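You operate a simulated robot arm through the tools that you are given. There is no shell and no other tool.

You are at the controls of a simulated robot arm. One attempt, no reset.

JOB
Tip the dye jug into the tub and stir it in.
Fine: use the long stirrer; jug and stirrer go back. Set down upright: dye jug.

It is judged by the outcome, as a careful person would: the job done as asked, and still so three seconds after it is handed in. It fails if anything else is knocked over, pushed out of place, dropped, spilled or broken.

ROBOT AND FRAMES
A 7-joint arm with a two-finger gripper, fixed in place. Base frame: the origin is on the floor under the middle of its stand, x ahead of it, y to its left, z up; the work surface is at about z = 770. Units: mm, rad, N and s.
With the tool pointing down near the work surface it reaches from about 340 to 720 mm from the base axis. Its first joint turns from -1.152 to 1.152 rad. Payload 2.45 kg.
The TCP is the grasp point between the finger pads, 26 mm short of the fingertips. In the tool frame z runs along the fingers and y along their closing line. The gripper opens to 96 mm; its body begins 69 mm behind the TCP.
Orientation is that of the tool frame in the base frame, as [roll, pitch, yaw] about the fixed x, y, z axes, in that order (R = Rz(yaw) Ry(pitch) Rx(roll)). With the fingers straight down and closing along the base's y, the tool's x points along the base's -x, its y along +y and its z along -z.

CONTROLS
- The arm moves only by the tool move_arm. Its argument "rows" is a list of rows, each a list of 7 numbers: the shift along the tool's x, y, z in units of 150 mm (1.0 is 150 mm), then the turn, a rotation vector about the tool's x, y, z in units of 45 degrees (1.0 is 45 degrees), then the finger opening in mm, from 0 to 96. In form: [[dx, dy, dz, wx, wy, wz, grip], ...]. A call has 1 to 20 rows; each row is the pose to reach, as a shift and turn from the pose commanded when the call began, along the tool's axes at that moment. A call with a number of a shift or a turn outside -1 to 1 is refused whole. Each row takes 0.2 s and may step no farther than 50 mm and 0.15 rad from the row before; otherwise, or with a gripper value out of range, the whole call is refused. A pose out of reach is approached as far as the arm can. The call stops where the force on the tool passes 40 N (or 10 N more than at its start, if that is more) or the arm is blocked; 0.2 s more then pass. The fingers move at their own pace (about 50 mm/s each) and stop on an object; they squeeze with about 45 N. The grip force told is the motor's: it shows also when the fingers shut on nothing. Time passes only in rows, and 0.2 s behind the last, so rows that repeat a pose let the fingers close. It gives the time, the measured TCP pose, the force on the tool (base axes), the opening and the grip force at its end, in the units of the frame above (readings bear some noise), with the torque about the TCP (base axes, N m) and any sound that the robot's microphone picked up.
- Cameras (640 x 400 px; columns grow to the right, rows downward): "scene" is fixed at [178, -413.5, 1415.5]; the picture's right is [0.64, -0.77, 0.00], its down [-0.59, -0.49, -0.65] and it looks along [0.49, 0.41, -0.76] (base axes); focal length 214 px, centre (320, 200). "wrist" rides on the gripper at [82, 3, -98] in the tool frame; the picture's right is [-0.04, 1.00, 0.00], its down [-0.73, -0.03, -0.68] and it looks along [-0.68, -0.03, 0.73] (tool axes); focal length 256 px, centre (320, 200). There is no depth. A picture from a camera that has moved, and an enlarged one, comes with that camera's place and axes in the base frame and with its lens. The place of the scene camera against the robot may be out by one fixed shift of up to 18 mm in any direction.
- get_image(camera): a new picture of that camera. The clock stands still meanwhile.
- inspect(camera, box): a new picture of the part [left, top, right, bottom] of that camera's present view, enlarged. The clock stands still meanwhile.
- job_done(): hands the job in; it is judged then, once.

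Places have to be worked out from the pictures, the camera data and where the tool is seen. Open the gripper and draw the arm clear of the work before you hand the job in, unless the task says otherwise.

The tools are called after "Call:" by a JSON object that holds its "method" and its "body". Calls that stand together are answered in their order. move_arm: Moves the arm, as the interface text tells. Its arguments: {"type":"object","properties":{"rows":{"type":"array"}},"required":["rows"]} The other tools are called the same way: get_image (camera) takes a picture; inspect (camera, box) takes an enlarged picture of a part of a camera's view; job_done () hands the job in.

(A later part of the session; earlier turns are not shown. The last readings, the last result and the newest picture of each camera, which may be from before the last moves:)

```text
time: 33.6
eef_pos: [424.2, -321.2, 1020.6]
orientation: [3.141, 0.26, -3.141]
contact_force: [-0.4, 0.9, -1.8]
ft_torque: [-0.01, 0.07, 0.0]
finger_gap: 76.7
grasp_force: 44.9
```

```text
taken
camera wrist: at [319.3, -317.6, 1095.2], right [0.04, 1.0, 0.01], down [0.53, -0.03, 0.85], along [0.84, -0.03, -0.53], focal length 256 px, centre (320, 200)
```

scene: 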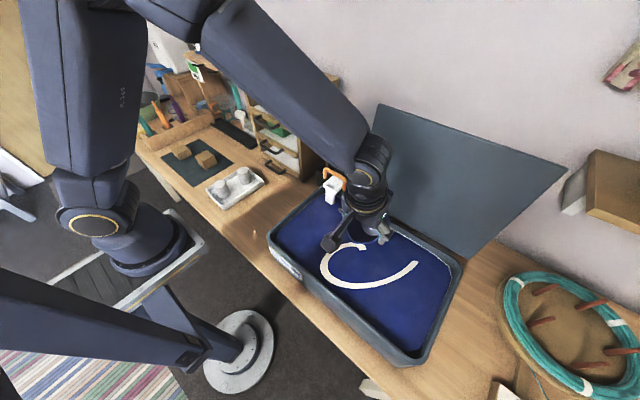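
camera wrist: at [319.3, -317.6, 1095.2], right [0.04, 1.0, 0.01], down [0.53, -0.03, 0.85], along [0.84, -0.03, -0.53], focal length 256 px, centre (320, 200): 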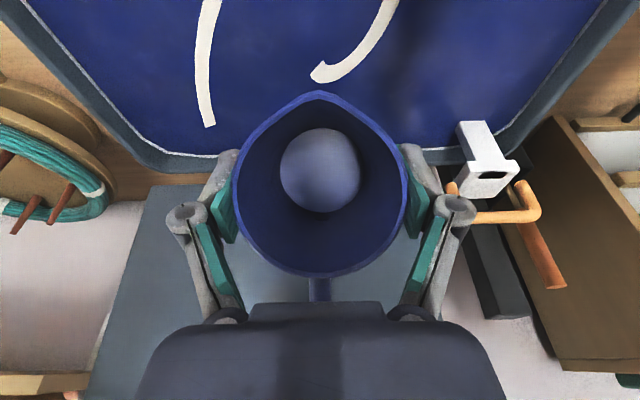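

One call was refused for too big a step (nothing lost). The jug's inside now shows only its bare bottom; I finish bringing it fully upright.

Call:
{"method": "move_arm", "body": {"rows": [[0, 0, -0.03, 0, 0.15, 0, 50], [0, 0, -0.06, 0, 0.3, 0, 50], [0, 0, -0.09, 0, 0.45, 0, 50], [0, 0, -0.12, 0, 0.6, 0, 50], [0, 0, -0.15, 0, 0.75, 0, 50], [0, 0, -0.18, 0, 0.9, 0, 50], [0.006, 0, -0.209, 0, 0.997, 0, 50]]}}

Call:
{"method": "get_image", "body": {"camera": "wrist"}}

Call:
{"method": "get_image", "body": {"camera": "scene"}}

```text
time: 35.2
eef_pos: [413.4, -320.8, 1049.9]
orientation: [3.141, -0.522, 3.141]
contact_force: [0.9, -0.2, -1.8]
ft_torque: [0.01, 0.06, 0.0]
finger_gap: 76.7
grasp_force: 45.1
```

```text
taken
camera wrist: at [392.1, -318.0, 1177.0], right [0.03, 1.0, -0.02], down [0.97, -0.03, 0.22], along [0.22, -0.03, -0.97], focal length 256 px, centre (320, 200)
```

wrist: 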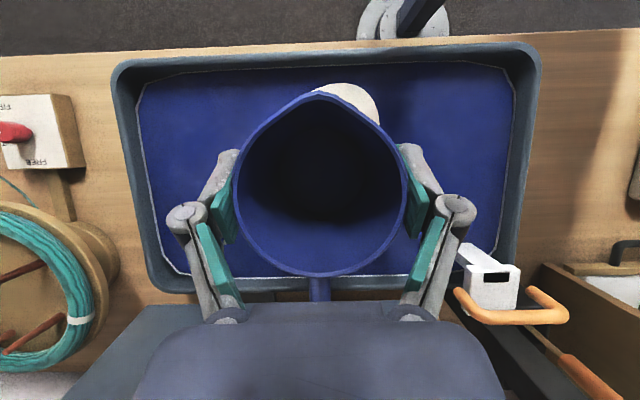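

```text
taken
```

scene: 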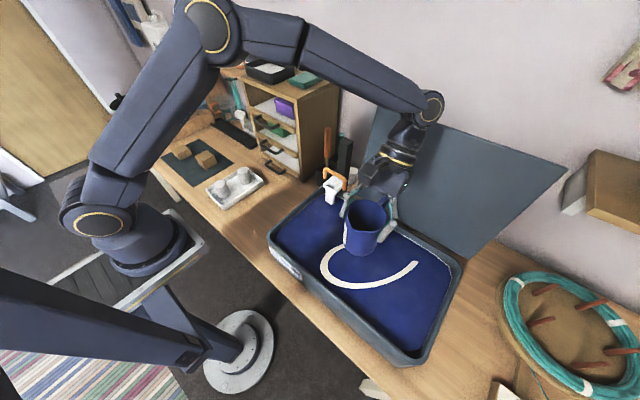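

The jug is upright and empty over the tub. I carry it back along the same route to its place.

Call:
{"method": "move_arm", "body": {"rows": [[-0.003, 0.06, -0.008, 0, 0, 0, 50], [-0.009, 0.2, -0.024, 0, 0, 0, 50], [-0.016, 0.37, -0.044, 0, 0, 0, 50], [-0.023, 0.54, -0.063, 0, 0, 0, 50], [-0.03, 0.7, -0.082, 0, 0, 0, 50], [-0.036, 0.847, -0.098, 0, 0, 0, 50]]}}

Call:
{"method": "inspect", "body": {"camera": "scene", "box": [220, 170, 480, 370]}}

```text
time: 36.6
eef_pos: [430.8, -193.1, 1060.6]
orientation: [-3.141, -0.521, -3.141]
contact_force: [0.5, -0.3, -1.2]
ft_torque: [0.0, 0.0, -0.03]
finger_gap: 76.7
grasp_force: 44.9
```

```text
2.00 times, centred on (350, 270) of scene
camera zoom: at [178.0, -413.5, 1415.5], right [0.64, -0.77, 0.0], down [-0.59, -0.49, -0.65], along [0.49, 0.41, -0.76], focal length 429 px, centre (260, 60)
```

zoom: 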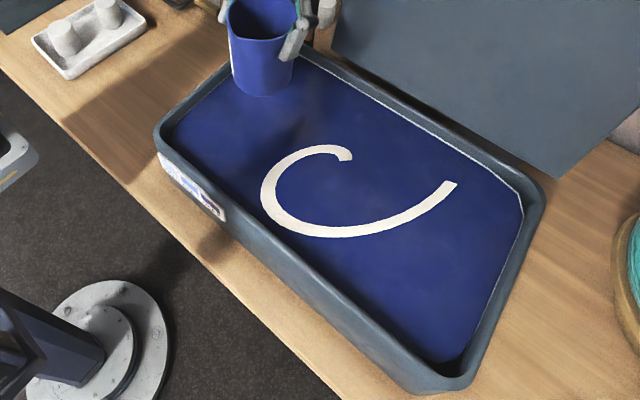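

No spill is visible; a pale unmixed streak remains on the dyed surface, to be stirred in. I continue returning the jug with the reverse yaw.

Call:
{"method": "move_arm", "body": {"rows": [[0.004, 0.034, 0.003, -0.014, 0, 0.024, 50], [0.014, 0.118, 0.01, -0.049, 0, 0.086, 50], [0.029, 0.235, 0.021, -0.099, 0, 0.171, 50], [0.043, 0.353, 0.031, -0.148, 0, 0.257, 50], [0.058, 0.47, 0.042, -0.198, 0, 0.343, 50], [0.072, 0.588, 0.052, -0.247, 0, 0.428, 50], [0.087, 0.706, 0.063, -0.297, 0, 0.514, 50], [0.099, 0.806, 0.072, -0.339, 0, 0.588, 50], [0.103, 0.84, 0.075, -0.353, 0, 0.612, 50]]}}

```text
time: 38.6
eef_pos: [407.9, -67.3, 1058.4]
orientation: [3.14, -0.522, 2.587]
contact_force: [0.3, -0.5, -1.3]
ft_torque: [0.0, -0.02, 0.02]
finger_gap: 76.6
grasp_force: 45.8
```

Call:
{"method": "move_arm", "body": {"rows": [[0.008, 0.021, 0.016, -0.014, 0, 0.025, 50], [0.028, 0.074, 0.057, -0.05, 0, 0.086, 50], [0.057, 0.149, 0.115, -0.099, 0, 0.172, 50], [0.085, 0.223, 0.172, -0.149, 0, 0.258, 50], [0.114, 0.297, 0.23, -0.199, 0, 0.344, 50], [0.142, 0.372, 0.287, -0.249, 0, 0.431, 50], [0.171, 0.446, 0.344, -0.298, 0, 0.517, 50], [0.195, 0.51, 0.394, -0.341, 0, 0.59, 50], [0.203, 0.531, 0.41, -0.355, 0, 0.615, 50]]}}

Call:
{"method": "get_image", "body": {"camera": "wrist"}}

Call:
{"method": "get_image", "body": {"camera": "scene"}}

```text
time: 40.6
eef_pos: [402.0, 31.4, 1020.8]
orientation: [3.14, -0.523, 2.029]
contact_force: [0.3, -0.9, -1.3]
ft_torque: [0.01, 0.0, 0.04]
finger_gap: 76.5
grasp_force: 45.3
```

```text
taken
camera wrist: at [394.0, 51.1, 1147.8], right [0.91, 0.41, -0.02], down [0.4, -0.89, 0.22], along [0.08, -0.21, -0.97], focal length 256 px, centre (320, 200)
```

wrist: 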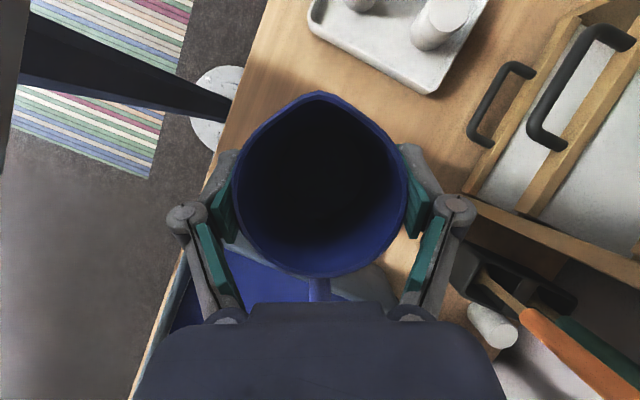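

```text
taken
```

scene: 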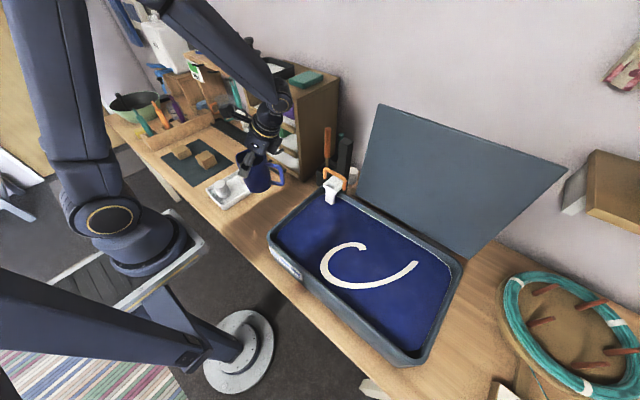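

I lower the jug straight down over its original spot, stopping about 30 mm above the bench.

Call:
{"method": "move_arm", "body": {"rows": [[-0.04, 0, 0.07, 0, 0, 0, 50], [-0.12, 0, 0.208, 0, 0, 0, 50], [-0.2, 0, 0.346, 0, 0, 0, 50], [-0.28, 0, 0.485, 0, 0, 0, 50], [-0.36, 0, 0.624, 0, 0, 0, 50], [-0.43, 0, 0.745, 0, 0, 0, 50], [-0.467, 0, 0.808, 0, 0, 0, 50]]}}

Call:
{"method": "get_image", "body": {"camera": "wrist"}}

```text
time: 42.2
eef_pos: [402.8, 31.3, 879.0]
orientation: [3.139, -0.521, 2.031]
contact_force: [-0.8, -0.2, -1.1]
ft_torque: [0.0, 0.01, -0.02]
finger_gap: 76.7
grasp_force: 44.6
```

```text
taken
camera wrist: at [394.3, 51.1, 1005.3], right [0.91, 0.41, -0.02], down [0.4, -0.89, 0.22], along [0.08, -0.21, -0.97], focal length 256 px, centre (320, 200)
```

wrist: 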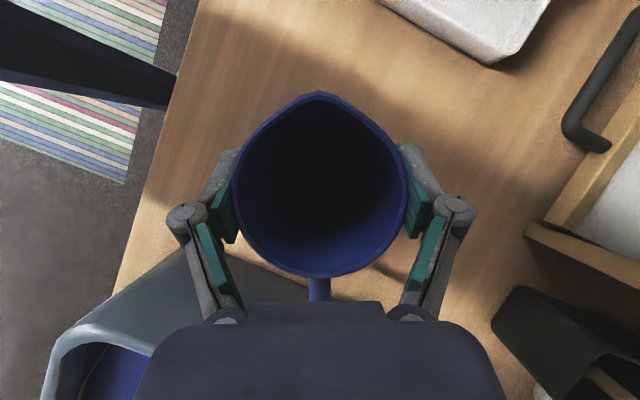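

Call:
{"method": "move_arm", "body": {"rows": [[-0.033, 0, 0.058, 0, 0, 0, 50], [-0.06, 0, 0.104, 0, 0, 0, 50], [-0.08, 0, 0.139, 0, 0, 0, 50], [-0.09, 0, 0.156, 0, 0, 0, 50], [-0.09, 0, 0.156, 0, 0, 0, 50]]}}

```text
time: 43.4
eef_pos: [402.0, 31.6, 854.1]
orientation: [3.137, -0.52, 2.032]
contact_force: [0.2, 0.7, -1.0]
ft_torque: [0.03, -0.02, -0.02]
finger_gap: 76.5
grasp_force: 44.5
```

Call:
{"method": "move_arm", "body": {"rows": [[-0.0033, 0, 0.0058, 0, 0, 0, 50], [-0.0067, 0, 0.0115, 0, 0, 0, 50], [-0.0067, 0, 0.0115, 0, 0, 0, 50]]}}

```text
time: 44.2
eef_pos: [402.2, 31.2, 853.0]
orientation: [3.137, -0.521, 2.031]
contact_force: [-0.5, 0.2, -1.8]
ft_torque: [0.02, 0.02, 0.02]
finger_gap: 76.5
grasp_force: 45.1
```

Call:
{"method": "move_arm", "body": {"rows": [[-0.0033, 0, 0.0058, 0, 0, 0, 50], [-0.0067, 0, 0.0115, 0, 0, 0, 50], [-0.0067, 0, 0.0115, 0, 0, 0, 50]]}}

```text
time: 45.0
eef_pos: [401.4, 31.5, 850.8]
orientation: [3.135, -0.523, 2.032]
contact_force: [2.6, -4.2, 27.9]
ft_torque: [-0.19, 0.37, 0.08]
finger_gap: 76.9
grasp_force: 44.7
```

Bench contact felt (28 N). I ease up slightly to relax the press before releasing.

Call:
{"method": "move_arm", "body": {"rows": [[0.0023, 0, -0.004, 0, 0, 0, 50], [0.0023, 0, -0.004, 0, 0, 0, 50]]}}

```text
time: 45.6
eef_pos: [401.2, 30.0, 850.9]
orientation: [3.14, -0.523, 2.031]
contact_force: [1.4, 0.7, 2.3]
ft_torque: [0.21, -0.03, -0.01]
finger_gap: 76.5
grasp_force: 44.8
```

Now nearly relaxed (2 N). I open the fingers gently.

Call:
{"method": "move_arm", "body": {"rows": [[0, 0, 0, 0, 0, 0, 79], [0, 0, 0, 0, 0, 0, 82], [0, 0, 0, 0, 0, 0, 88], [0, 0, 0, 0, 0, 0, 96], [0, 0, 0, 0, 0, 0, 96], [0, 0, 0, 0, 0, 0, 96]]}}

Call:
{"method": "get_image", "body": {"camera": "wrist"}}

Call:
{"method": "inspect", "body": {"camera": "scene", "box": [200, 130, 340, 250]}}

```text
time: 47.0
eef_pos: [400.7, 30.8, 850.9]
orientation: [3.137, -0.521, 2.031]
contact_force: [0.1, 0.3, -0.1]
ft_torque: [0.0, 0.03, 0.01]
finger_gap: 95.9
grasp_force: 0.1
```

```text
taken
camera wrist: at [393.5, 51.1, 977.8], right [0.91, 0.41, -0.02], down [0.4, -0.89, 0.22], along [0.08, -0.21, -0.97], focal length 256 px, centre (320, 200)
```

wrist: 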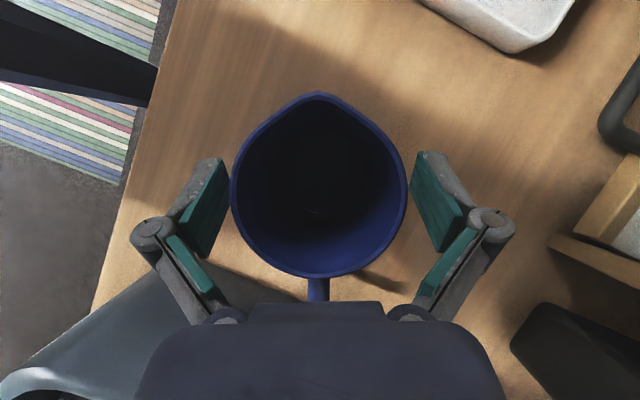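

```text
3.33 times, centred on (270, 190) of scene
camera zoom: at [178.0, -413.5, 1415.5], right [0.64, -0.77, 0.0], down [-0.59, -0.49, -0.65], along [0.49, 0.41, -0.76], focal length 715 px, centre (487, 233)
```

zoom: 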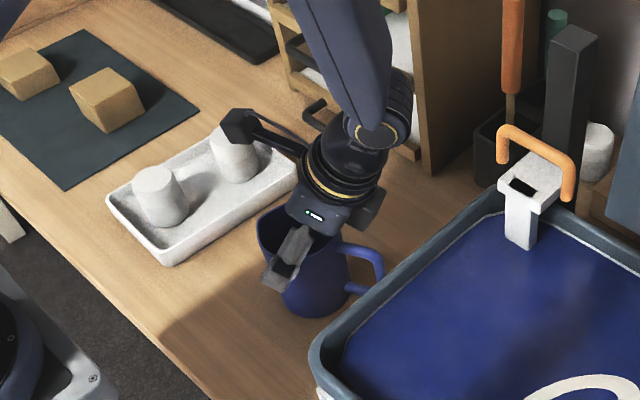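

The jug stands upright in its original spot and the fingers are clear. I rise straight up away from it.

Call:
{"method": "move_arm", "body": {"rows": [[0.033, 0, -0.058, 0, 0, 0, 96], [0.083, 0, -0.144, 0, 0, 0, 96], [0.167, 0, -0.289, 0, 0, 0, 96], [0.25, 0, -0.433, 0, 0, 0, 96], [0.333, 0, -0.577, 0, 0, 0, 96], [0.417, 0, -0.722, 0, 0, 0, 96], [0.5, 0, -0.866, 0, 0, 0, 96]]}}

Call:
{"method": "get_image", "body": {"camera": "wrist"}}

Call:
{"method": "get_image", "body": {"camera": "scene"}}

```text
time: 48.6
eef_pos: [402.5, 29.5, 1000.4]
orientation: [3.141, -0.522, 2.029]
contact_force: [-0.3, -0.2, -1.0]
ft_torque: [0.01, -0.02, 0.02]
finger_gap: 96.1
grasp_force: 0.0
```

```text
taken
camera wrist: at [395.4, 49.3, 1127.4], right [0.91, 0.41, -0.02], down [0.41, -0.89, 0.22], along [0.07, -0.21, -0.97], focal length 256 px, centre (320, 200)
```

wrist: 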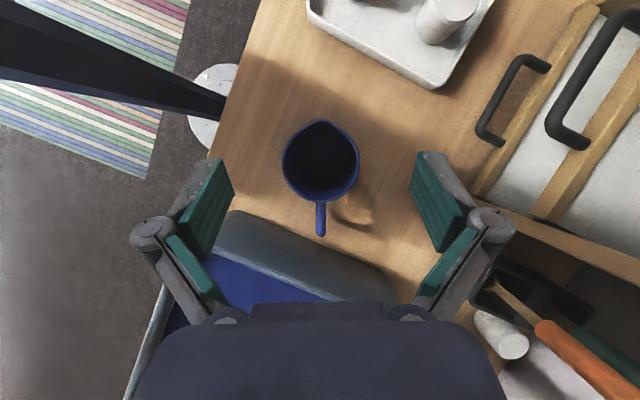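

```text
taken
```

scene: 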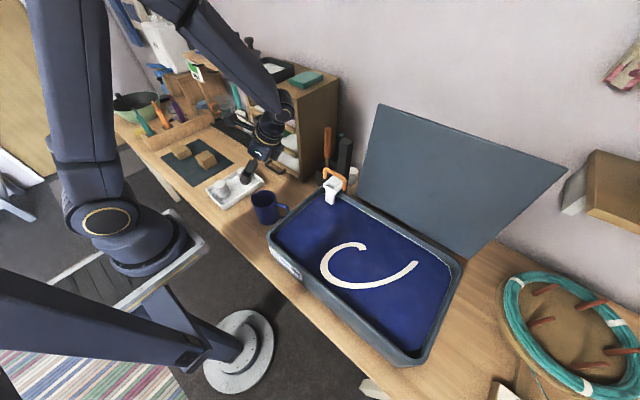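

The jug is back, upright, clear of everything. Next the long orange-handled stirrer, which I place at about (670, -26), handle from z ≈ 898 to 1019; I rise, straighten the tool and turn it back to its natural yaw.

Call:
{"method": "move_arm", "body": {"rows": [[0.07, 0, -0.13, 0, -0.1, 0, 96], [0.15, 0, -0.27, 0, -0.22, 0, 96], [0.25, 0, -0.43, 0, -0.35, 0, 96], [0.33, 0, -0.58, 0, -0.47, 0, 96], [0.42, 0, -0.72, 0, -0.58, 0, 96], [0.5, 0, -0.866, 0, -0.667, 0, 96]]}}

Call:
{"method": "move_arm", "body": {"rows": [[0, 0, 0, 0, 0, -0.17, 80], [0, 0, 0, 0, 0, -0.34, 70], [0, 0, 0, 0, 0, -0.51, 60], [0, 0, 0, 0, 0, -0.68, 50], [0, 0, 0, 0, 0, -0.85, 46], [0, 0, 0, 0, 0, -1.0, 46]]}}

```text
time: 50.0
eef_pos: [402.4, 29.2, 1150.3]
orientation: [3.139, 0.004, 2.029]
contact_force: [-0.2, 0.7, 0.9]
ft_torque: [0.0, 0.01, -0.02]
finger_gap: 95.6
grasp_force: 0.0
```

```text
time: 51.4
eef_pos: [401.3, 29.5, 1151.4]
orientation: [-3.14, 0.002, 2.817]
contact_force: [0.4, 0.4, -0.3]
ft_torque: [-0.03, -0.01, 0.02]
finger_gap: 45.9
grasp_force: 0.0
```

Call:
{"method": "move_arm", "body": {"rows": [[-0.2, -0.02, -0.05, 0, 0, -0.1, 46], [-0.42, -0.045, -0.1, 0, 0, -0.2, 46], [-0.64, -0.07, -0.15, 0, 0, -0.31, 46], [-0.869, -0.094, -0.2, 0, 0, -0.413, 46]]}}

Call:
{"method": "get_image", "body": {"camera": "wrist"}}

Call:
{"method": "get_image", "body": {"camera": "scene"}}

```text
time: 52.4
eef_pos: [518.5, -25.5, 1183.2]
orientation: [-3.141, 0.004, 3.14]
contact_force: [0.4, 0.5, -0.2]
ft_torque: [0.02, 0.03, 0.02]
finger_gap: 46.2
grasp_force: 0.1
```

```text
taken
camera wrist: at [436.1, -22.6, 1281.8], right [0.04, 1.0, 0.0], down [0.73, -0.03, 0.68], along [0.68, -0.03, -0.73], focal length 256 px, centre (320, 200)
```

wrist: 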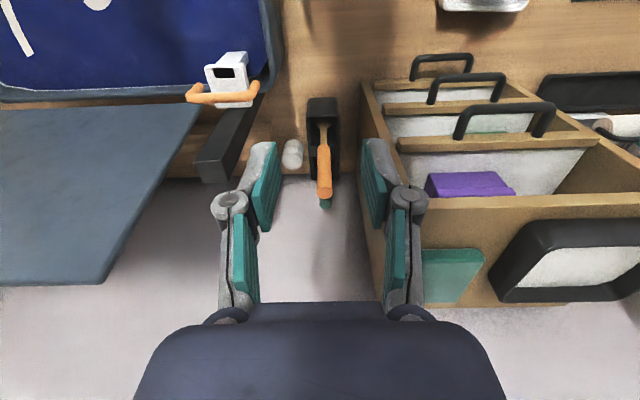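

```text
taken
```

scene: 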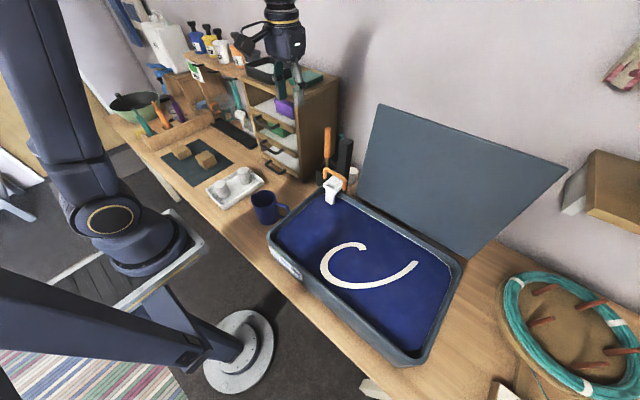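

Call:
{"method": "inspect", "body": {"camera": "wrist", "box": [270, 80, 390, 220]}}

```text
2.86 times, centred on (330, 150) of wrist
camera zoom: at [436.1, -22.6, 1281.8], right [0.04, 1.0, 0.0], down [0.73, -0.03, 0.68], along [0.68, -0.03, -0.73], focal length 731 px, centre (291, 343)
```

zoom: 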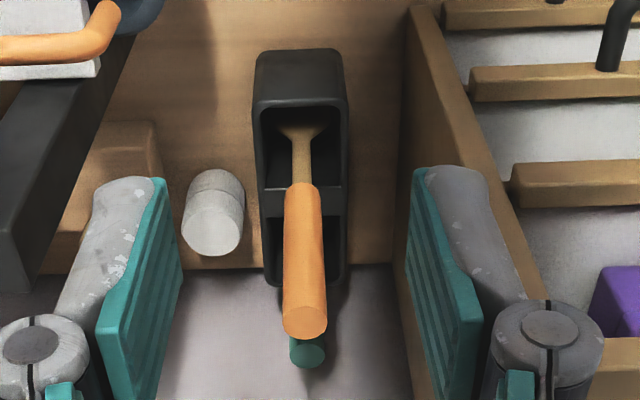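

The stirrer handle axis is at (668, -26), about 21 mm thick and vertical. I move over it at height (closing along y, gap 46, so the gripper stays clear of the cabinet side at y ≈ 51).

Call:
{"method": "move_arm", "body": {"rows": [[-0.2, -0.001, 0, 0, 0, 0, 46], [-0.4, -0.002, 0, 0, 0, 0, 46], [-0.6, -0.003, 0, 0, 0, 0, 46], [-0.8, -0.003, 0, 0, 0, 0, 46], [-0.997, -0.003, 0, 0, 0, 0, 46]]}}

Call:
{"method": "get_image", "body": {"camera": "wrist"}}

Call:
{"method": "get_image", "body": {"camera": "scene"}}

```text
time: 53.6
eef_pos: [669.1, -23.4, 1180.6]
orientation: [3.141, -0.001, 3.14]
contact_force: [0.2, 0.6, 1.0]
ft_torque: [-0.01, 0.0, 0.01]
finger_gap: 45.9
grasp_force: 0.1
```

```text
taken
camera wrist: at [586.4, -20.6, 1279.4], right [0.04, 1.0, 0.0], down [0.73, -0.03, 0.68], along [0.68, -0.03, -0.73], focal length 256 px, centre (320, 200)
```

wrist: 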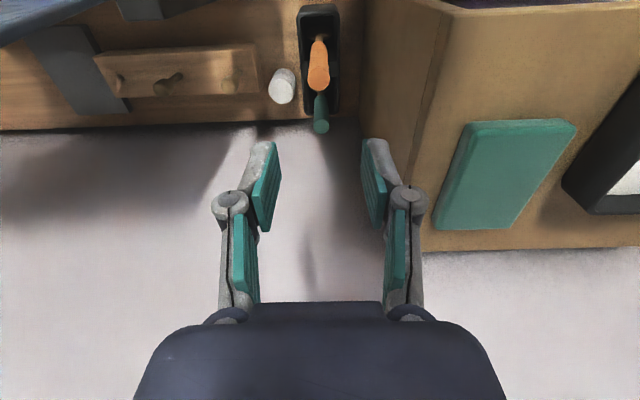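

```text
taken
```

scene: 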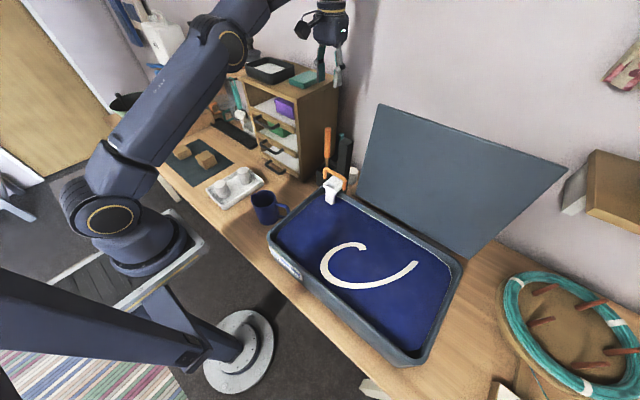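

The handle top still resolves to (668.4, -26.4). I descend to z ≈ 1060 with a small y trim, then re-check alignment before straddling it.

Call:
{"method": "move_arm", "body": {"rows": [[0.001, -0.004, 0.2, 0, 0, 0, 46], [0.002, -0.008, 0.4, 0, 0, 0, 46], [0.003, -0.012, 0.6, 0, 0, 0, 46], [0.003, -0.012, 0.8, 0, 0, 0, 46]]}}

Call:
{"method": "get_image", "body": {"camera": "wrist"}}

Call:
{"method": "inspect", "body": {"camera": "scene", "box": [280, 60, 400, 200]}}

```text
time: 54.6
eef_pos: [670.0, -25.6, 1061.1]
orientation: [-3.14, 0.004, 3.139]
contact_force: [0.3, -0.1, -0.2]
ft_torque: [0.02, 0.0, 0.01]
finger_gap: 46.0
grasp_force: 0.0
```

```text
taken
camera wrist: at [587.5, -24.2, 1160.4], right [0.04, 1.0, 0.0], down [0.73, -0.03, 0.68], along [0.68, -0.03, -0.73], focal length 256 px, centre (320, 200)
```

wrist: 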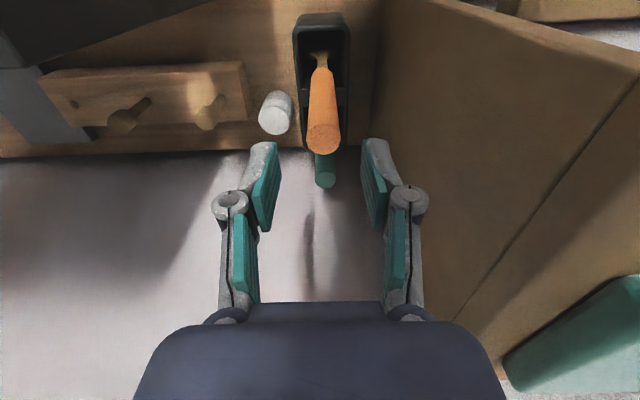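

```text
2.86 times, centred on (340, 130) of scene
camera zoom: at [178.1, -413.5, 1415.5], right [0.64, -0.77, 0.0], down [-0.59, -0.49, -0.65], along [0.49, 0.41, -0.76], focal length 613 px, centre (263, 400)
```

zoom: 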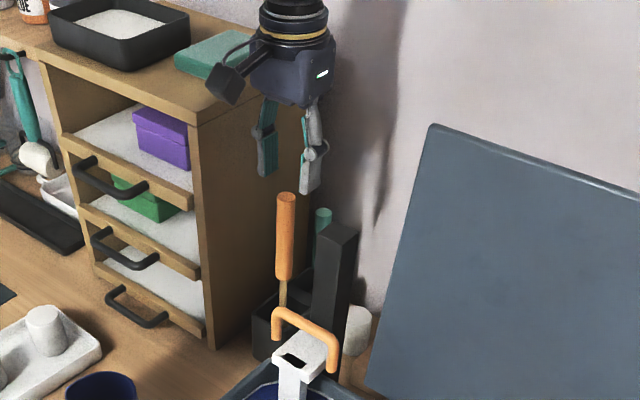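

Alignment is good (handle centred between the fingers, y ≈ -26). I lower to z ≈ 985 straddling the handle.

Call:
{"method": "move_arm", "body": {"rows": [[0.005, 0, 0.127, 0, 0, 0, 46], [0.01, 0, 0.253, 0, 0, 0, 46], [0.01, 0, 0.38, 0, 0, 0, 46], [0.01, 0, 0.507, 0, 0, 0, 46]]}}

Call:
{"method": "get_image", "body": {"camera": "wrist"}}

Call:
{"method": "inspect", "body": {"camera": "scene", "box": [280, 60, 400, 200]}}

```text
time: 55.6
eef_pos: [667.9, -29.0, 985.7]
orientation: [-3.141, 0.003, 3.14]
contact_force: [0.1, -0.5, 0.7]
ft_torque: [0.02, -0.01, 0.04]
finger_gap: 45.7
grasp_force: 0.1
```

```text
taken
camera wrist: at [585.4, -25.5, 1083.9], right [0.04, 1.0, 0.0], down [0.73, -0.03, 0.68], along [0.68, -0.03, -0.73], focal length 256 px, centre (320, 200)
```

wrist: 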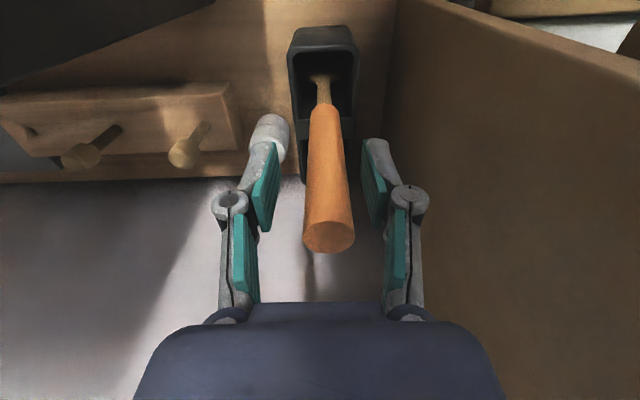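

```text
2.86 times, centred on (340, 130) of scene
camera zoom: at [178.1, -413.5, 1415.5], right [0.64, -0.77, 0.0], down [-0.59, -0.49, -0.65], along [0.49, 0.41, -0.76], focal length 613 px, centre (263, 400)
```

zoom: 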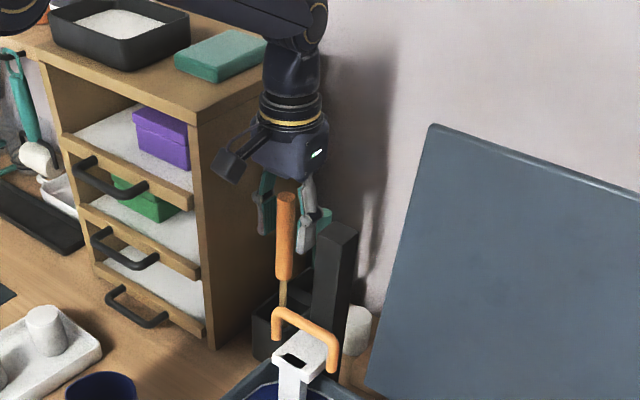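

The handle sits about 3 mm to +y of the pad centre; I trim that and close on the handle.

Call:
{"method": "move_arm", "body": {"rows": [[0.007, 0.017, 0, 0, 0, 0, 46], [0.007, 0.017, 0, 0, 0, 0, 36], [0.007, 0.017, 0, 0, 0, 0, 28], [0.007, 0.017, 0, 0, 0, 0, 10], [0.007, 0.017, 0, 0, 0, 0, 10], [0.007, 0.017, 0, 0, 0, 0, 10]]}}

Call:
{"method": "get_image", "body": {"camera": "wrist"}}

```text
time: 57.0
eef_pos: [667.1, -26.0, 985.0]
orientation: [3.141, 0.004, 3.141]
contact_force: [0.3, 0.4, 0.4]
ft_torque: [0.0, -0.02, -0.03]
finger_gap: 20.5
grasp_force: 45.2
```

```text
taken
camera wrist: at [584.0, -22.8, 1084.2], right [0.04, 1.0, 0.0], down [0.73, -0.03, 0.68], along [0.68, -0.03, -0.73], focal length 256 px, centre (320, 200)
```

wrist: 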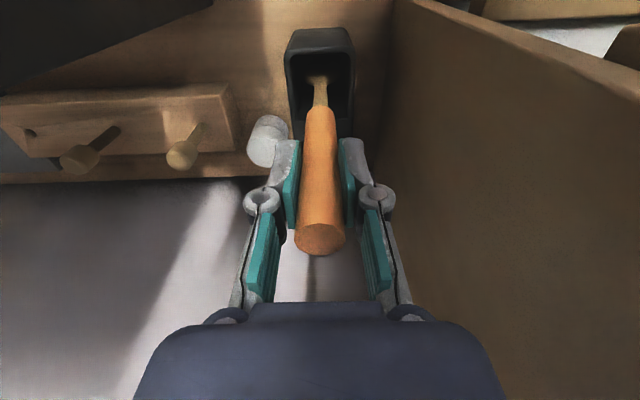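

Stirrer gripped (gap 20.5, 45 N). I lift it straight up 135 mm out of the caddy.

Call:
{"method": "move_arm", "body": {"rows": [[0, 0, -0.05, 0, 0, 0, 10], [0, 0, -0.18, 0, 0, 0, 10], [0, 0, -0.33, 0, 0, 0, 10], [0, 0, -0.48, 0, 0, 0, 10], [0, 0, -0.63, 0, 0, 0, 10], [0, 0, -0.78, 0, 0, 0, 10], [0, 0, -0.9, 0, 0, 0, 10]]}}

Call:
{"method": "get_image", "body": {"camera": "scene"}}

Call:
{"method": "get_image", "body": {"camera": "wrist"}}

```text
time: 58.6
eef_pos: [665.4, -23.1, 1122.9]
orientation: [-3.141, 0.002, -3.141]
contact_force: [-0.4, 0.4, -0.2]
ft_torque: [0.02, -0.02, -0.02]
finger_gap: 20.6
grasp_force: 45.0
```

```text
taken
```

scene: 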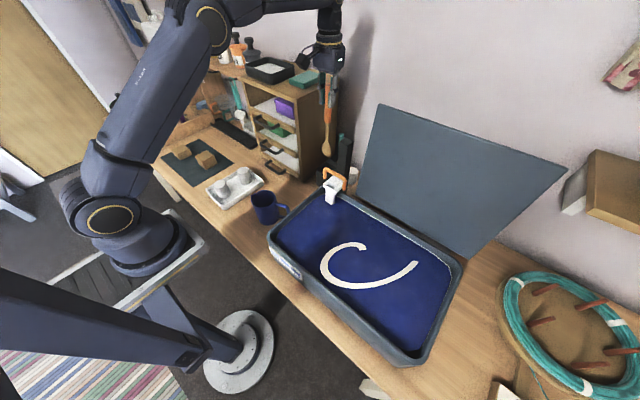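

```text
taken
camera wrist: at [583.0, -19.9, 1221.7], right [0.04, 1.0, 0.0], down [0.73, -0.03, 0.68], along [0.68, -0.03, -0.73], focal length 256 px, centre (320, 200)
```

wrist: 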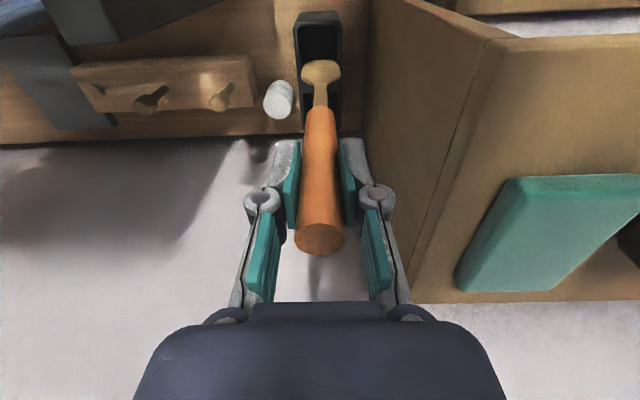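

Call:
{"method": "inspect", "body": {"camera": "scene", "box": [280, 60, 400, 200]}}

Call:
{"method": "inspect", "body": {"camera": "wrist", "box": [260, 0, 380, 140]}}

```text
2.86 times, centred on (340, 130) of scene
camera zoom: at [178.0, -413.5, 1415.5], right [0.64, -0.77, 0.0], down [-0.59, -0.49, -0.65], along [0.49, 0.41, -0.76], focal length 613 px, centre (263, 400)
```

zoom: 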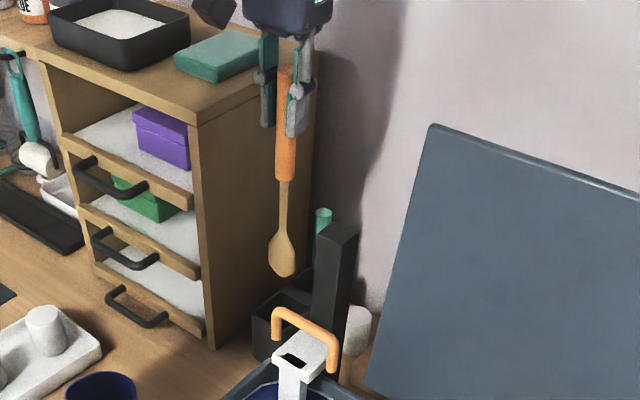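

```text
2.86 times, centred on (320, 70) of wrist
camera zoom: at [583.0, -19.9, 1221.7], right [0.04, 1.0, 0.0], down [0.73, -0.03, 0.68], along [0.68, -0.03, -0.73], focal length 731 px, centre (320, 571)
```

zoom: 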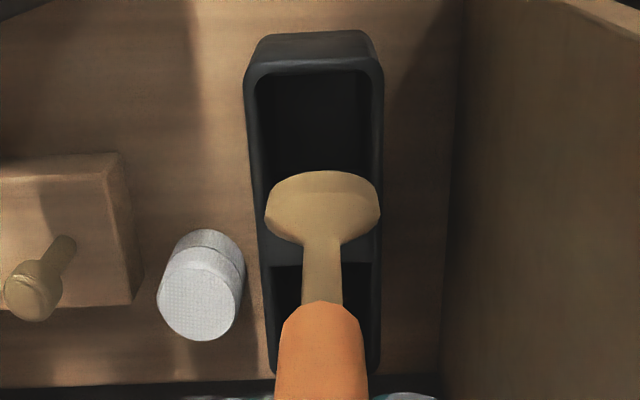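

The spoon-shaped stirrer hangs straight, its bottom about 210 mm below the TCP (z ≈ 910 now). I retreat toward -x between the cabinet and the post, then go over the tub.

Call:
{"method": "move_arm", "body": {"rows": [[0.05, 0, 0, 0, 0, 0, 10], [0.2, 0, -0.01, 0, 0, 0, 10], [0.37, 0, -0.02, 0, 0, 0, 10], [0.54, 0, -0.03, 0, 0, 0, 10], [0.71, 0, -0.04, 0, 0, 0, 10], [0.88, 0, -0.05, 0, 0, 0, 10], [1.0, 0, -0.06, 0, 0, 0, 10]]}}

Call:
{"method": "get_image", "body": {"camera": "scene"}}

```text
time: 60.2
eef_pos: [517.0, -24.3, 1128.2]
orientation: [3.141, 0.004, 3.138]
contact_force: [0.3, -0.2, -0.4]
ft_torque: [-0.01, 0.0, 0.0]
finger_gap: 20.5
grasp_force: 45.3
```

```text
taken
```

scene: 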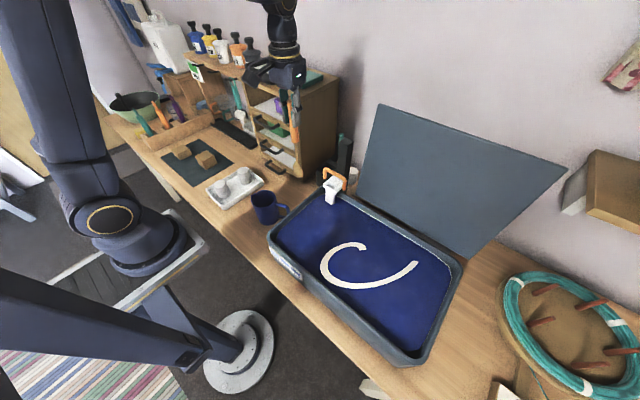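

Call:
{"method": "move_arm", "body": {"rows": [[0.09, -0.05, 0, 0, 0, 0, 10], [0.24, -0.17, 0, 0, 0, 0, 10], [0.38, -0.3, 0, 0, 0, 0, 10], [0.48, -0.45, 0, 0, 0, 0, 10], [0.55, -0.61, 0, 0, 0, 0, 10], [0.59, -0.77, 0, 0, 0, 0, 10], [0.613, -0.88, 0, 0, 0, 0, 10], [0.613, -0.94, 0, 0, 0, 0, 10]]}}

Call:
{"method": "move_arm", "body": {"rows": [[-0.05, -0.1, 0, 0, 0, 0, 10], [-0.14, -0.28, 0, 0, 0, 0, 10], [-0.24, -0.48, 0, 0, 0, 0, 10], [-0.34, -0.68, 0, 0, 0, 0, 10], [-0.44, -0.88, 0, 0, 0, 0, 10], [-0.5, -1.0, 0, 0, 0, 0, 10]]}}

Call:
{"method": "get_image", "body": {"camera": "scene"}}

Call:
{"method": "get_image", "body": {"camera": "wrist"}}

```text
time: 62.0
eef_pos: [424.4, -164.7, 1128.6]
orientation: [3.141, 0.004, 3.14]
contact_force: [0.1, -0.5, -1.1]
ft_torque: [0.02, -0.02, 0.04]
finger_gap: 20.6
grasp_force: 44.6
```

```text
time: 63.4
eef_pos: [499.0, -316.5, 1129.7]
orientation: [-3.141, 0.004, 3.141]
contact_force: [0.3, -0.1, -0.3]
ft_torque: [0.01, -0.01, 0.0]
finger_gap: 20.5
grasp_force: 44.7
```

```text
taken
```

scene: 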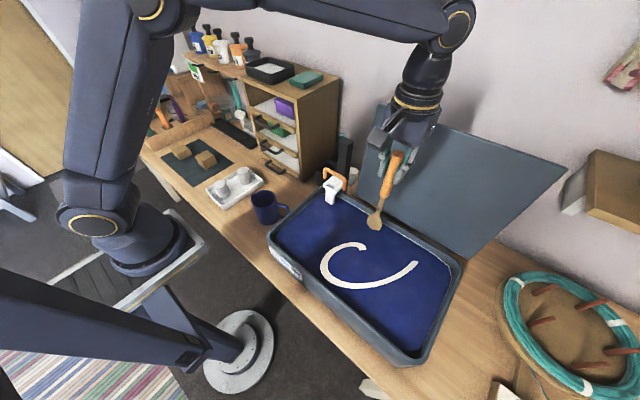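

```text
taken
camera wrist: at [416.7, -313.4, 1226.6], right [0.04, 1.0, 0.0], down [0.73, -0.03, 0.68], along [0.68, -0.03, -0.73], focal length 256 px, centre (320, 200)
```

wrist: 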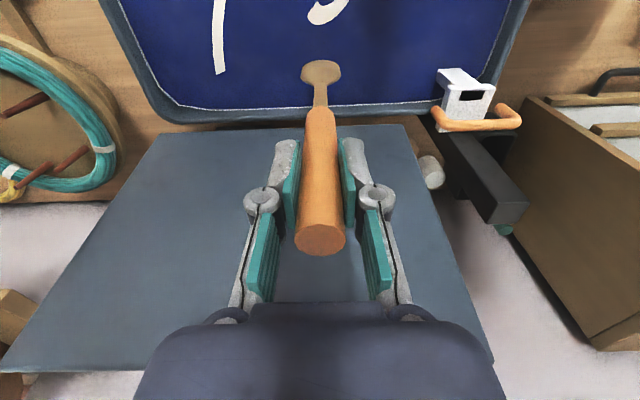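

The stirrer is over the tub at (499, -317), bottom well above the rim. I lower it into the dyed liquid, keeping its tip about 20–25 mm above the tub floor.

Call:
{"method": "move_arm", "body": {"rows": [[0, 0, 0.13, 0, 0, 0, 10], [0, 0, 0.27, 0, 0, 0, 10], [0, 0, 0.4, 0, 0, 0, 10], [0, 0, 0.5, 0, 0, 0, 10], [0, 0, 0.6, 0, 0, 0, 10], [0, 0, 0.7, 0, 0, 0, 10], [0, 0, 0.8, 0, 0, 0, 10]]}}

Call:
{"method": "get_image", "body": {"camera": "scene"}}

Call:
{"method": "get_image", "body": {"camera": "wrist"}}

```text
time: 65.0
eef_pos: [499.0, -315.3, 1008.5]
orientation: [-3.141, 0.002, 3.139]
contact_force: [-0.4, -1.0, -1.1]
ft_torque: [0.02, 0.0, -0.01]
finger_gap: 20.5
grasp_force: 45.2
```

```text
taken
```

scene: 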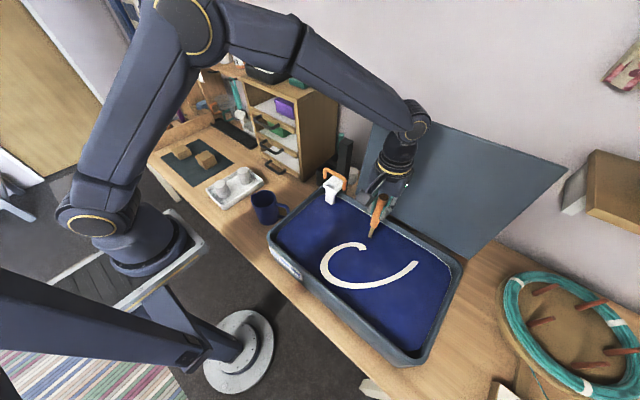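

```text
taken
camera wrist: at [416.9, -313.3, 1106.4], right [0.04, 1.0, 0.0], down [0.73, -0.03, 0.68], along [0.68, -0.03, -0.73], focal length 256 px, centre (320, 200)
```

wrist: 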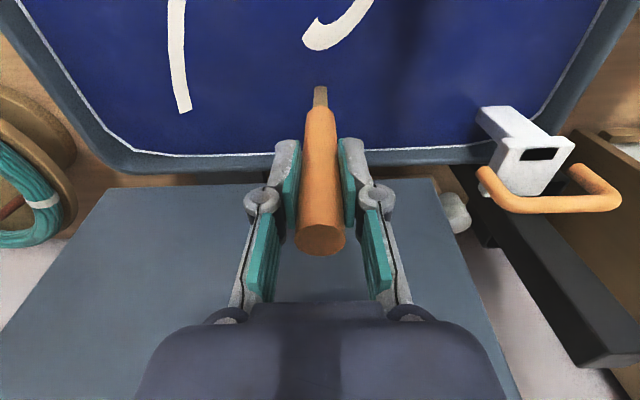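

The spoon end is immersed (surface near z 870, rim near 888). I stir one elliptical loop at moderate speed and watch the force.

Call:
{"method": "move_arm", "body": {"rows": [[0.0196, 0.2266, 0, 0, 0, 0, 10], [0.0764, 0.431, 0, 0, 0, 0, 10], [0.1649, 0.5933, 0, 0, 0, 0, 10], [0.2764, 0.6975, 0, 0, 0, 0, 10], [0.4, 0.7333, 0, 0, 0, 0, 10], [0.5236, 0.6975, 0, 0, 0, 0, 10], [0.6351, 0.5933, 0, 0, 0, 0, 10], [0.7236, 0.431, 0, 0, 0, 0, 10], [0.7804, 0.2266, 0, 0, 0, 0, 10], [0.8, 0, 0, 0, 0, 0, 10], [0.7804, -0.2266, 0, 0, 0, 0, 10], [0.7236, -0.431, 0, 0, 0, 0, 10], [0.6351, -0.5933, 0, 0, 0, 0, 10], [0.5236, -0.6975, 0, 0, 0, 0, 10], [0.4, -0.7333, 0, 0, 0, 0, 10], [0.2764, -0.6975, 0, 0, 0, 0, 10], [0.1649, -0.5933, 0, 0, 0, 0, 10], [0.0764, -0.431, 0, 0, 0, 0, 10], [0.0196, -0.2266, 0, 0, 0, 0, 10], [0, 0, 0, 0, 0, 0, 10]]}}

Call:
{"method": "get_image", "body": {"camera": "scene"}}

Call:
{"method": "get_image", "body": {"camera": "wrist"}}

```text
time: 69.2
eef_pos: [496.5, -310.7, 1009.8]
orientation: [-3.141, 0.003, 3.138]
contact_force: [0.2, 0.0, -0.3]
ft_torque: [-0.04, 0.04, 0.0]
finger_gap: 20.3
grasp_force: 44.9
```

```text
taken
```

scene: 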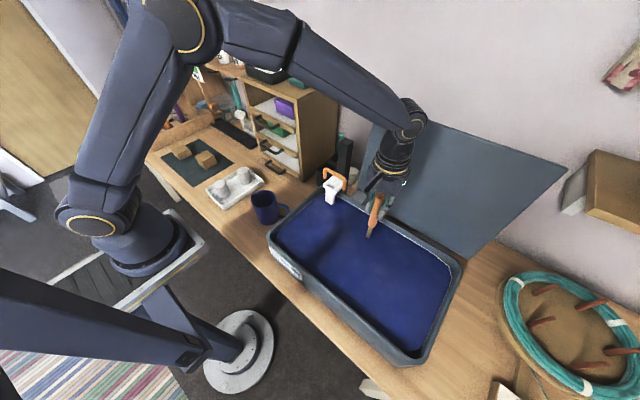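

```text
taken
camera wrist: at [413.3, -308.4, 1108.5], right [0.04, 1.0, 0.0], down [0.73, -0.03, 0.68], along [0.68, -0.03, -0.73], focal length 256 px, centre (320, 200)
```

wrist: 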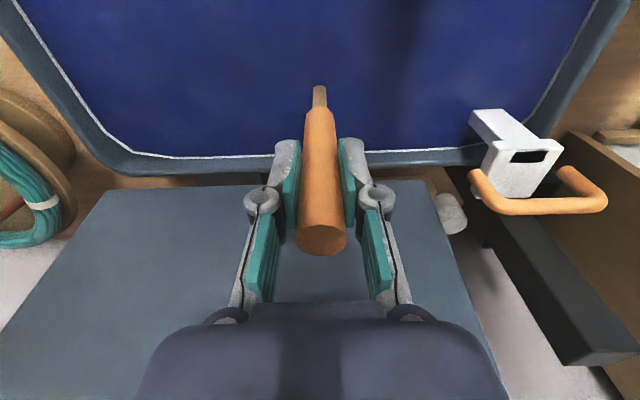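

The streak has already blended in; I stir two more loops to be thorough.

Call:
{"method": "move_arm", "body": {"rows": [[0.0196, 0.2266, 0, 0, 0, 0, 10], [0.0764, 0.431, 0, 0, 0, 0, 10], [0.1649, 0.5933, 0, 0, 0, 0, 10], [0.2764, 0.6975, 0, 0, 0, 0, 10], [0.4, 0.7333, 0, 0, 0, 0, 10], [0.5236, 0.6975, 0, 0, 0, 0, 10], [0.6351, 0.5933, 0, 0, 0, 0, 10], [0.7236, 0.431, 0, 0, 0, 0, 10], [0.7804, 0.2266, 0, 0, 0, 0, 10], [0.8, 0, 0, 0, 0, 0, 10], [0.7804, -0.2266, 0, 0, 0, 0, 10], [0.7236, -0.431, 0, 0, 0, 0, 10], [0.6351, -0.5933, 0, 0, 0, 0, 10], [0.5236, -0.6975, 0, 0, 0, 0, 10], [0.4, -0.7333, 0, 0, 0, 0, 10], [0.2764, -0.6975, 0, 0, 0, 0, 10], [0.1649, -0.5933, 0, 0, 0, 0, 10], [0.0764, -0.431, 0, 0, 0, 0, 10], [0.0196, -0.2266, 0, 0, 0, 0, 10], [0, 0, 0, 0, 0, 0, 10]]}}

Call:
{"method": "move_arm", "body": {"rows": [[0.0196, 0.2266, 0, 0, 0, 0, 10], [0.0764, 0.431, 0, 0, 0, 0, 10], [0.1649, 0.5933, 0, 0, 0, 0, 10], [0.2764, 0.6975, 0, 0, 0, 0, 10], [0.4, 0.7333, 0, 0, 0, 0, 10], [0.5236, 0.6975, 0, 0, 0, 0, 10], [0.6351, 0.5933, 0, 0, 0, 0, 10], [0.7236, 0.431, 0, 0, 0, 0, 10], [0.7804, 0.2266, 0, 0, 0, 0, 10], [0.8, 0, 0, 0, 0, 0, 10], [0.7804, -0.2266, 0, 0, 0, 0, 10], [0.7236, -0.431, 0, 0, 0, 0, 10], [0.6351, -0.5933, 0, 0, 0, 0, 10], [0.5236, -0.6975, 0, 0, 0, 0, 10], [0.4, -0.7333, 0, 0, 0, 0, 10], [0.2764, -0.6975, 0, 0, 0, 0, 10], [0.1649, -0.5933, 0, 0, 0, 0, 10], [0.0764, -0.431, 0, 0, 0, 0, 10], [0.0196, -0.2266, 0, 0, 0, 0, 10], [0, 0, 0, 0, 0, 0, 10]]}}

Call:
{"method": "get_image", "body": {"camera": "scene"}}

Call:
{"method": "get_image", "body": {"camera": "wrist"}}

```text
time: 73.4
eef_pos: [498.4, -316.2, 1009.6]
orientation: [-3.141, 0.002, 3.137]
contact_force: [0.5, -0.6, -0.6]
ft_torque: [0.01, 0.01, 0.0]
finger_gap: 20.4
grasp_force: 44.9
```

```text
time: 77.6
eef_pos: [500.0, -316.2, 1009.8]
orientation: [-3.142, 0.003, 3.139]
contact_force: [-0.7, 0.5, -0.2]
ft_torque: [-0.02, 0.0, 0.01]
finger_gap: 20.7
grasp_force: 45.2
```

```text
taken
```

scene: 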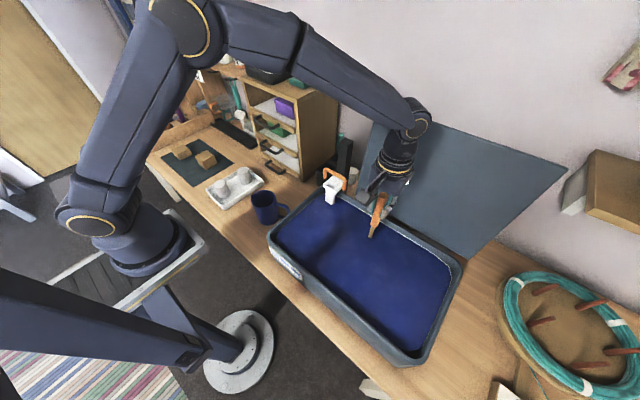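

```text
taken
camera wrist: at [416.8, -313.0, 1109.6], right [0.04, 1.0, 0.0], down [0.73, -0.03, 0.68], along [0.68, -0.03, -0.73], focal length 256 px, centre (320, 200)
```

wrist: 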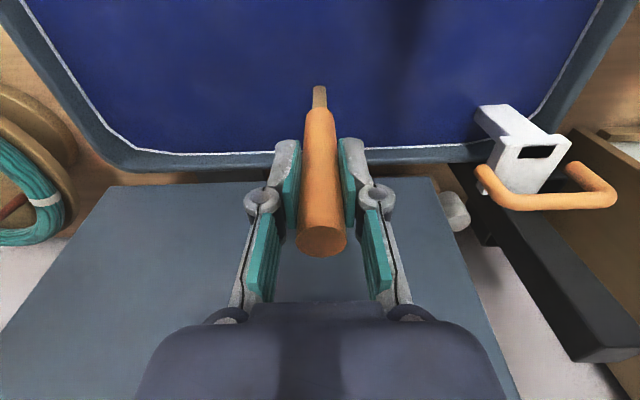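

The tub is evenly blue. I lift the stirrer just clear of the surface and hold it so it drips back into the tub.

Call:
{"method": "move_arm", "body": {"rows": [[0, 0, -0.1, 0, 0, 0, 10], [0, 0, -0.22, 0, 0, 0, 10], [0, 0, -0.34, 0, 0, 0, 10], [0, 0, -0.46, 0, 0, 0, 10], [0, 0, -0.58, 0, 0, 0, 10], [0, 0, -0.68, 0, 0, 0, 10], [0, 0, -0.68, 0, 0, 0, 10], [0, 0, -0.68, 0, 0, 0, 10], [0, 0, -0.68, 0, 0, 0, 10], [0, 0, -0.68, 0, 0, 0, 10], [0, 0, -0.68, 0, 0, 0, 10], [0, 0, -0.68, 0, 0, 0, 10], [0, 0, -0.68, 0, 0, 0, 10], [0, 0, -0.68, 0, 0, 0, 10], [0, 0, -0.68, 0, 0, 0, 10], [0, 0, -0.68, 0, 0, 0, 10], [0, 0, -0.68, 0, 0, 0, 10], [0, 0, -0.68, 0, 0, 0, 10], [0, 0, -0.68, 0, 0, 0, 10], [0, 0, -0.68, 0, 0, 0, 10]]}}

Call:
{"method": "inspect", "body": {"camera": "scene", "box": [260, 140, 480, 340]}}

Call:
{"method": "get_image", "body": {"camera": "wrist"}}

```text
time: 81.8
eef_pos: [497.5, -314.7, 1112.0]
orientation: [3.141, 0.003, 3.14]
contact_force: [0.7, -0.7, -0.4]
ft_torque: [0.01, 0.03, -0.01]
finger_gap: 20.6
grasp_force: 45.0
```

```text
2.00 times, centred on (370, 240) of scene
camera zoom: at [178.1, -413.5, 1415.5], right [0.64, -0.77, 0.0], down [-0.59, -0.49, -0.65], along [0.49, 0.41, -0.76], focal length 429 px, centre (220, 120)
```

zoom: 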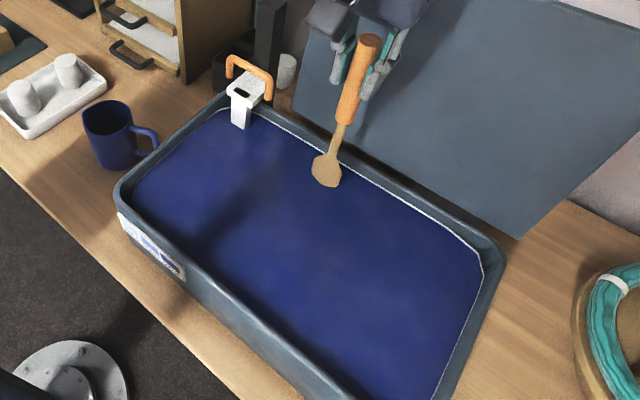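

```text
taken
camera wrist: at [415.9, -311.6, 1211.0], right [0.04, 1.0, 0.0], down [0.73, -0.03, 0.68], along [0.68, -0.03, -0.73], focal length 256 px, centre (320, 200)
```

wrist: 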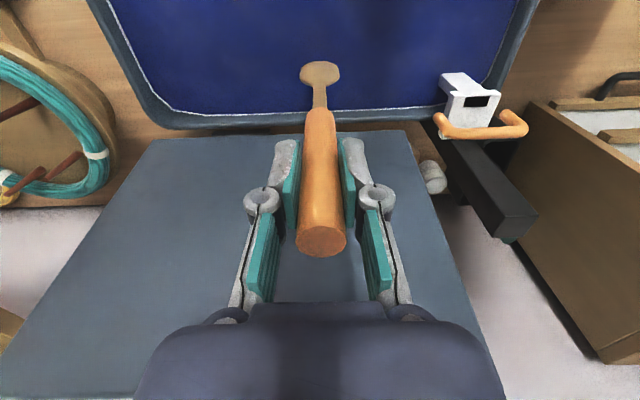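

The stirrer is unchanged in the grip and no longer dripping. I carry it back along the same route toward the caddy.

Call:
{"method": "move_arm", "body": {"rows": [[0.02, 0.03, -0.12, 0, 0, 0, 10], [0.1, 0.15, -0.12, 0, 0, 0, 10], [0.2, 0.32, -0.12, 0, 0, 0, 10], [0.28, 0.5, -0.12, 0, 0, 0, 10], [0.36, 0.68, -0.12, 0, 0, 0, 10], [0.44, 0.86, -0.12, 0, 0, 0, 10], [0.5, 1.0, -0.12, 0, 0, 0, 10]]}}

Call:
{"method": "move_arm", "body": {"rows": [[0, 0.06, 0, 0, 0, 0, 10], [-0.01, 0.18, 0, 0, 0, 0, 10], [-0.04, 0.34, 0, 0, 0, 0, 10], [-0.1, 0.5, 0, 0, 0, 0, 10], [-0.2, 0.64, 0, 0, 0, 0, 10], [-0.33, 0.76, 0, 0, 0, 0, 10], [-0.47, 0.86, 0, 0, 0, 0, 10], [-0.613, 0.94, 0, 0, 0, 0, 10]]}}

Call:
{"method": "get_image", "body": {"camera": "scene"}}

Call:
{"method": "get_image", "body": {"camera": "wrist"}}

```text
time: 83.4
eef_pos: [424.7, -167.9, 1127.1]
orientation: [-3.141, 0.003, 3.139]
contact_force: [-0.2, -0.9, -0.4]
ft_torque: [0.01, 0.01, 0.0]
finger_gap: 20.6
grasp_force: 44.8
```

```text
time: 85.2
eef_pos: [516.6, -25.2, 1129.0]
orientation: [3.14, 0.006, 3.137]
contact_force: [0.7, -0.6, -0.1]
ft_torque: [-0.01, 0.05, 0.02]
finger_gap: 20.3
grasp_force: 45.2
```

```text
taken
```

scene: 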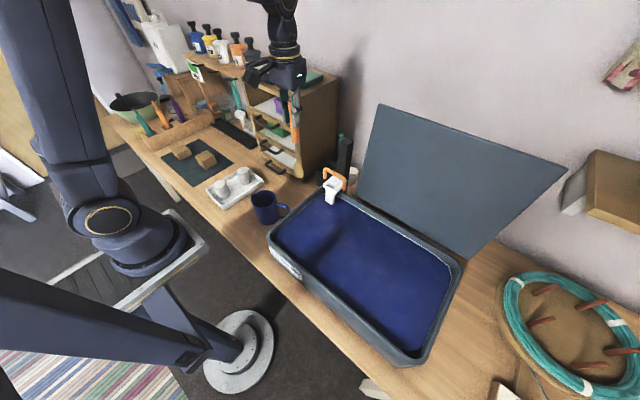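

```text
taken
camera wrist: at [434.0, -22.7, 1227.5], right [0.04, 1.0, 0.0], down [0.73, -0.03, 0.68], along [0.68, -0.03, -0.73], focal length 256 px, centre (320, 200)
```

wrist: 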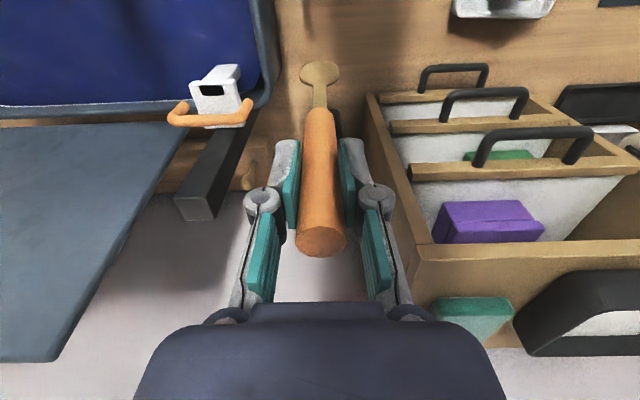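

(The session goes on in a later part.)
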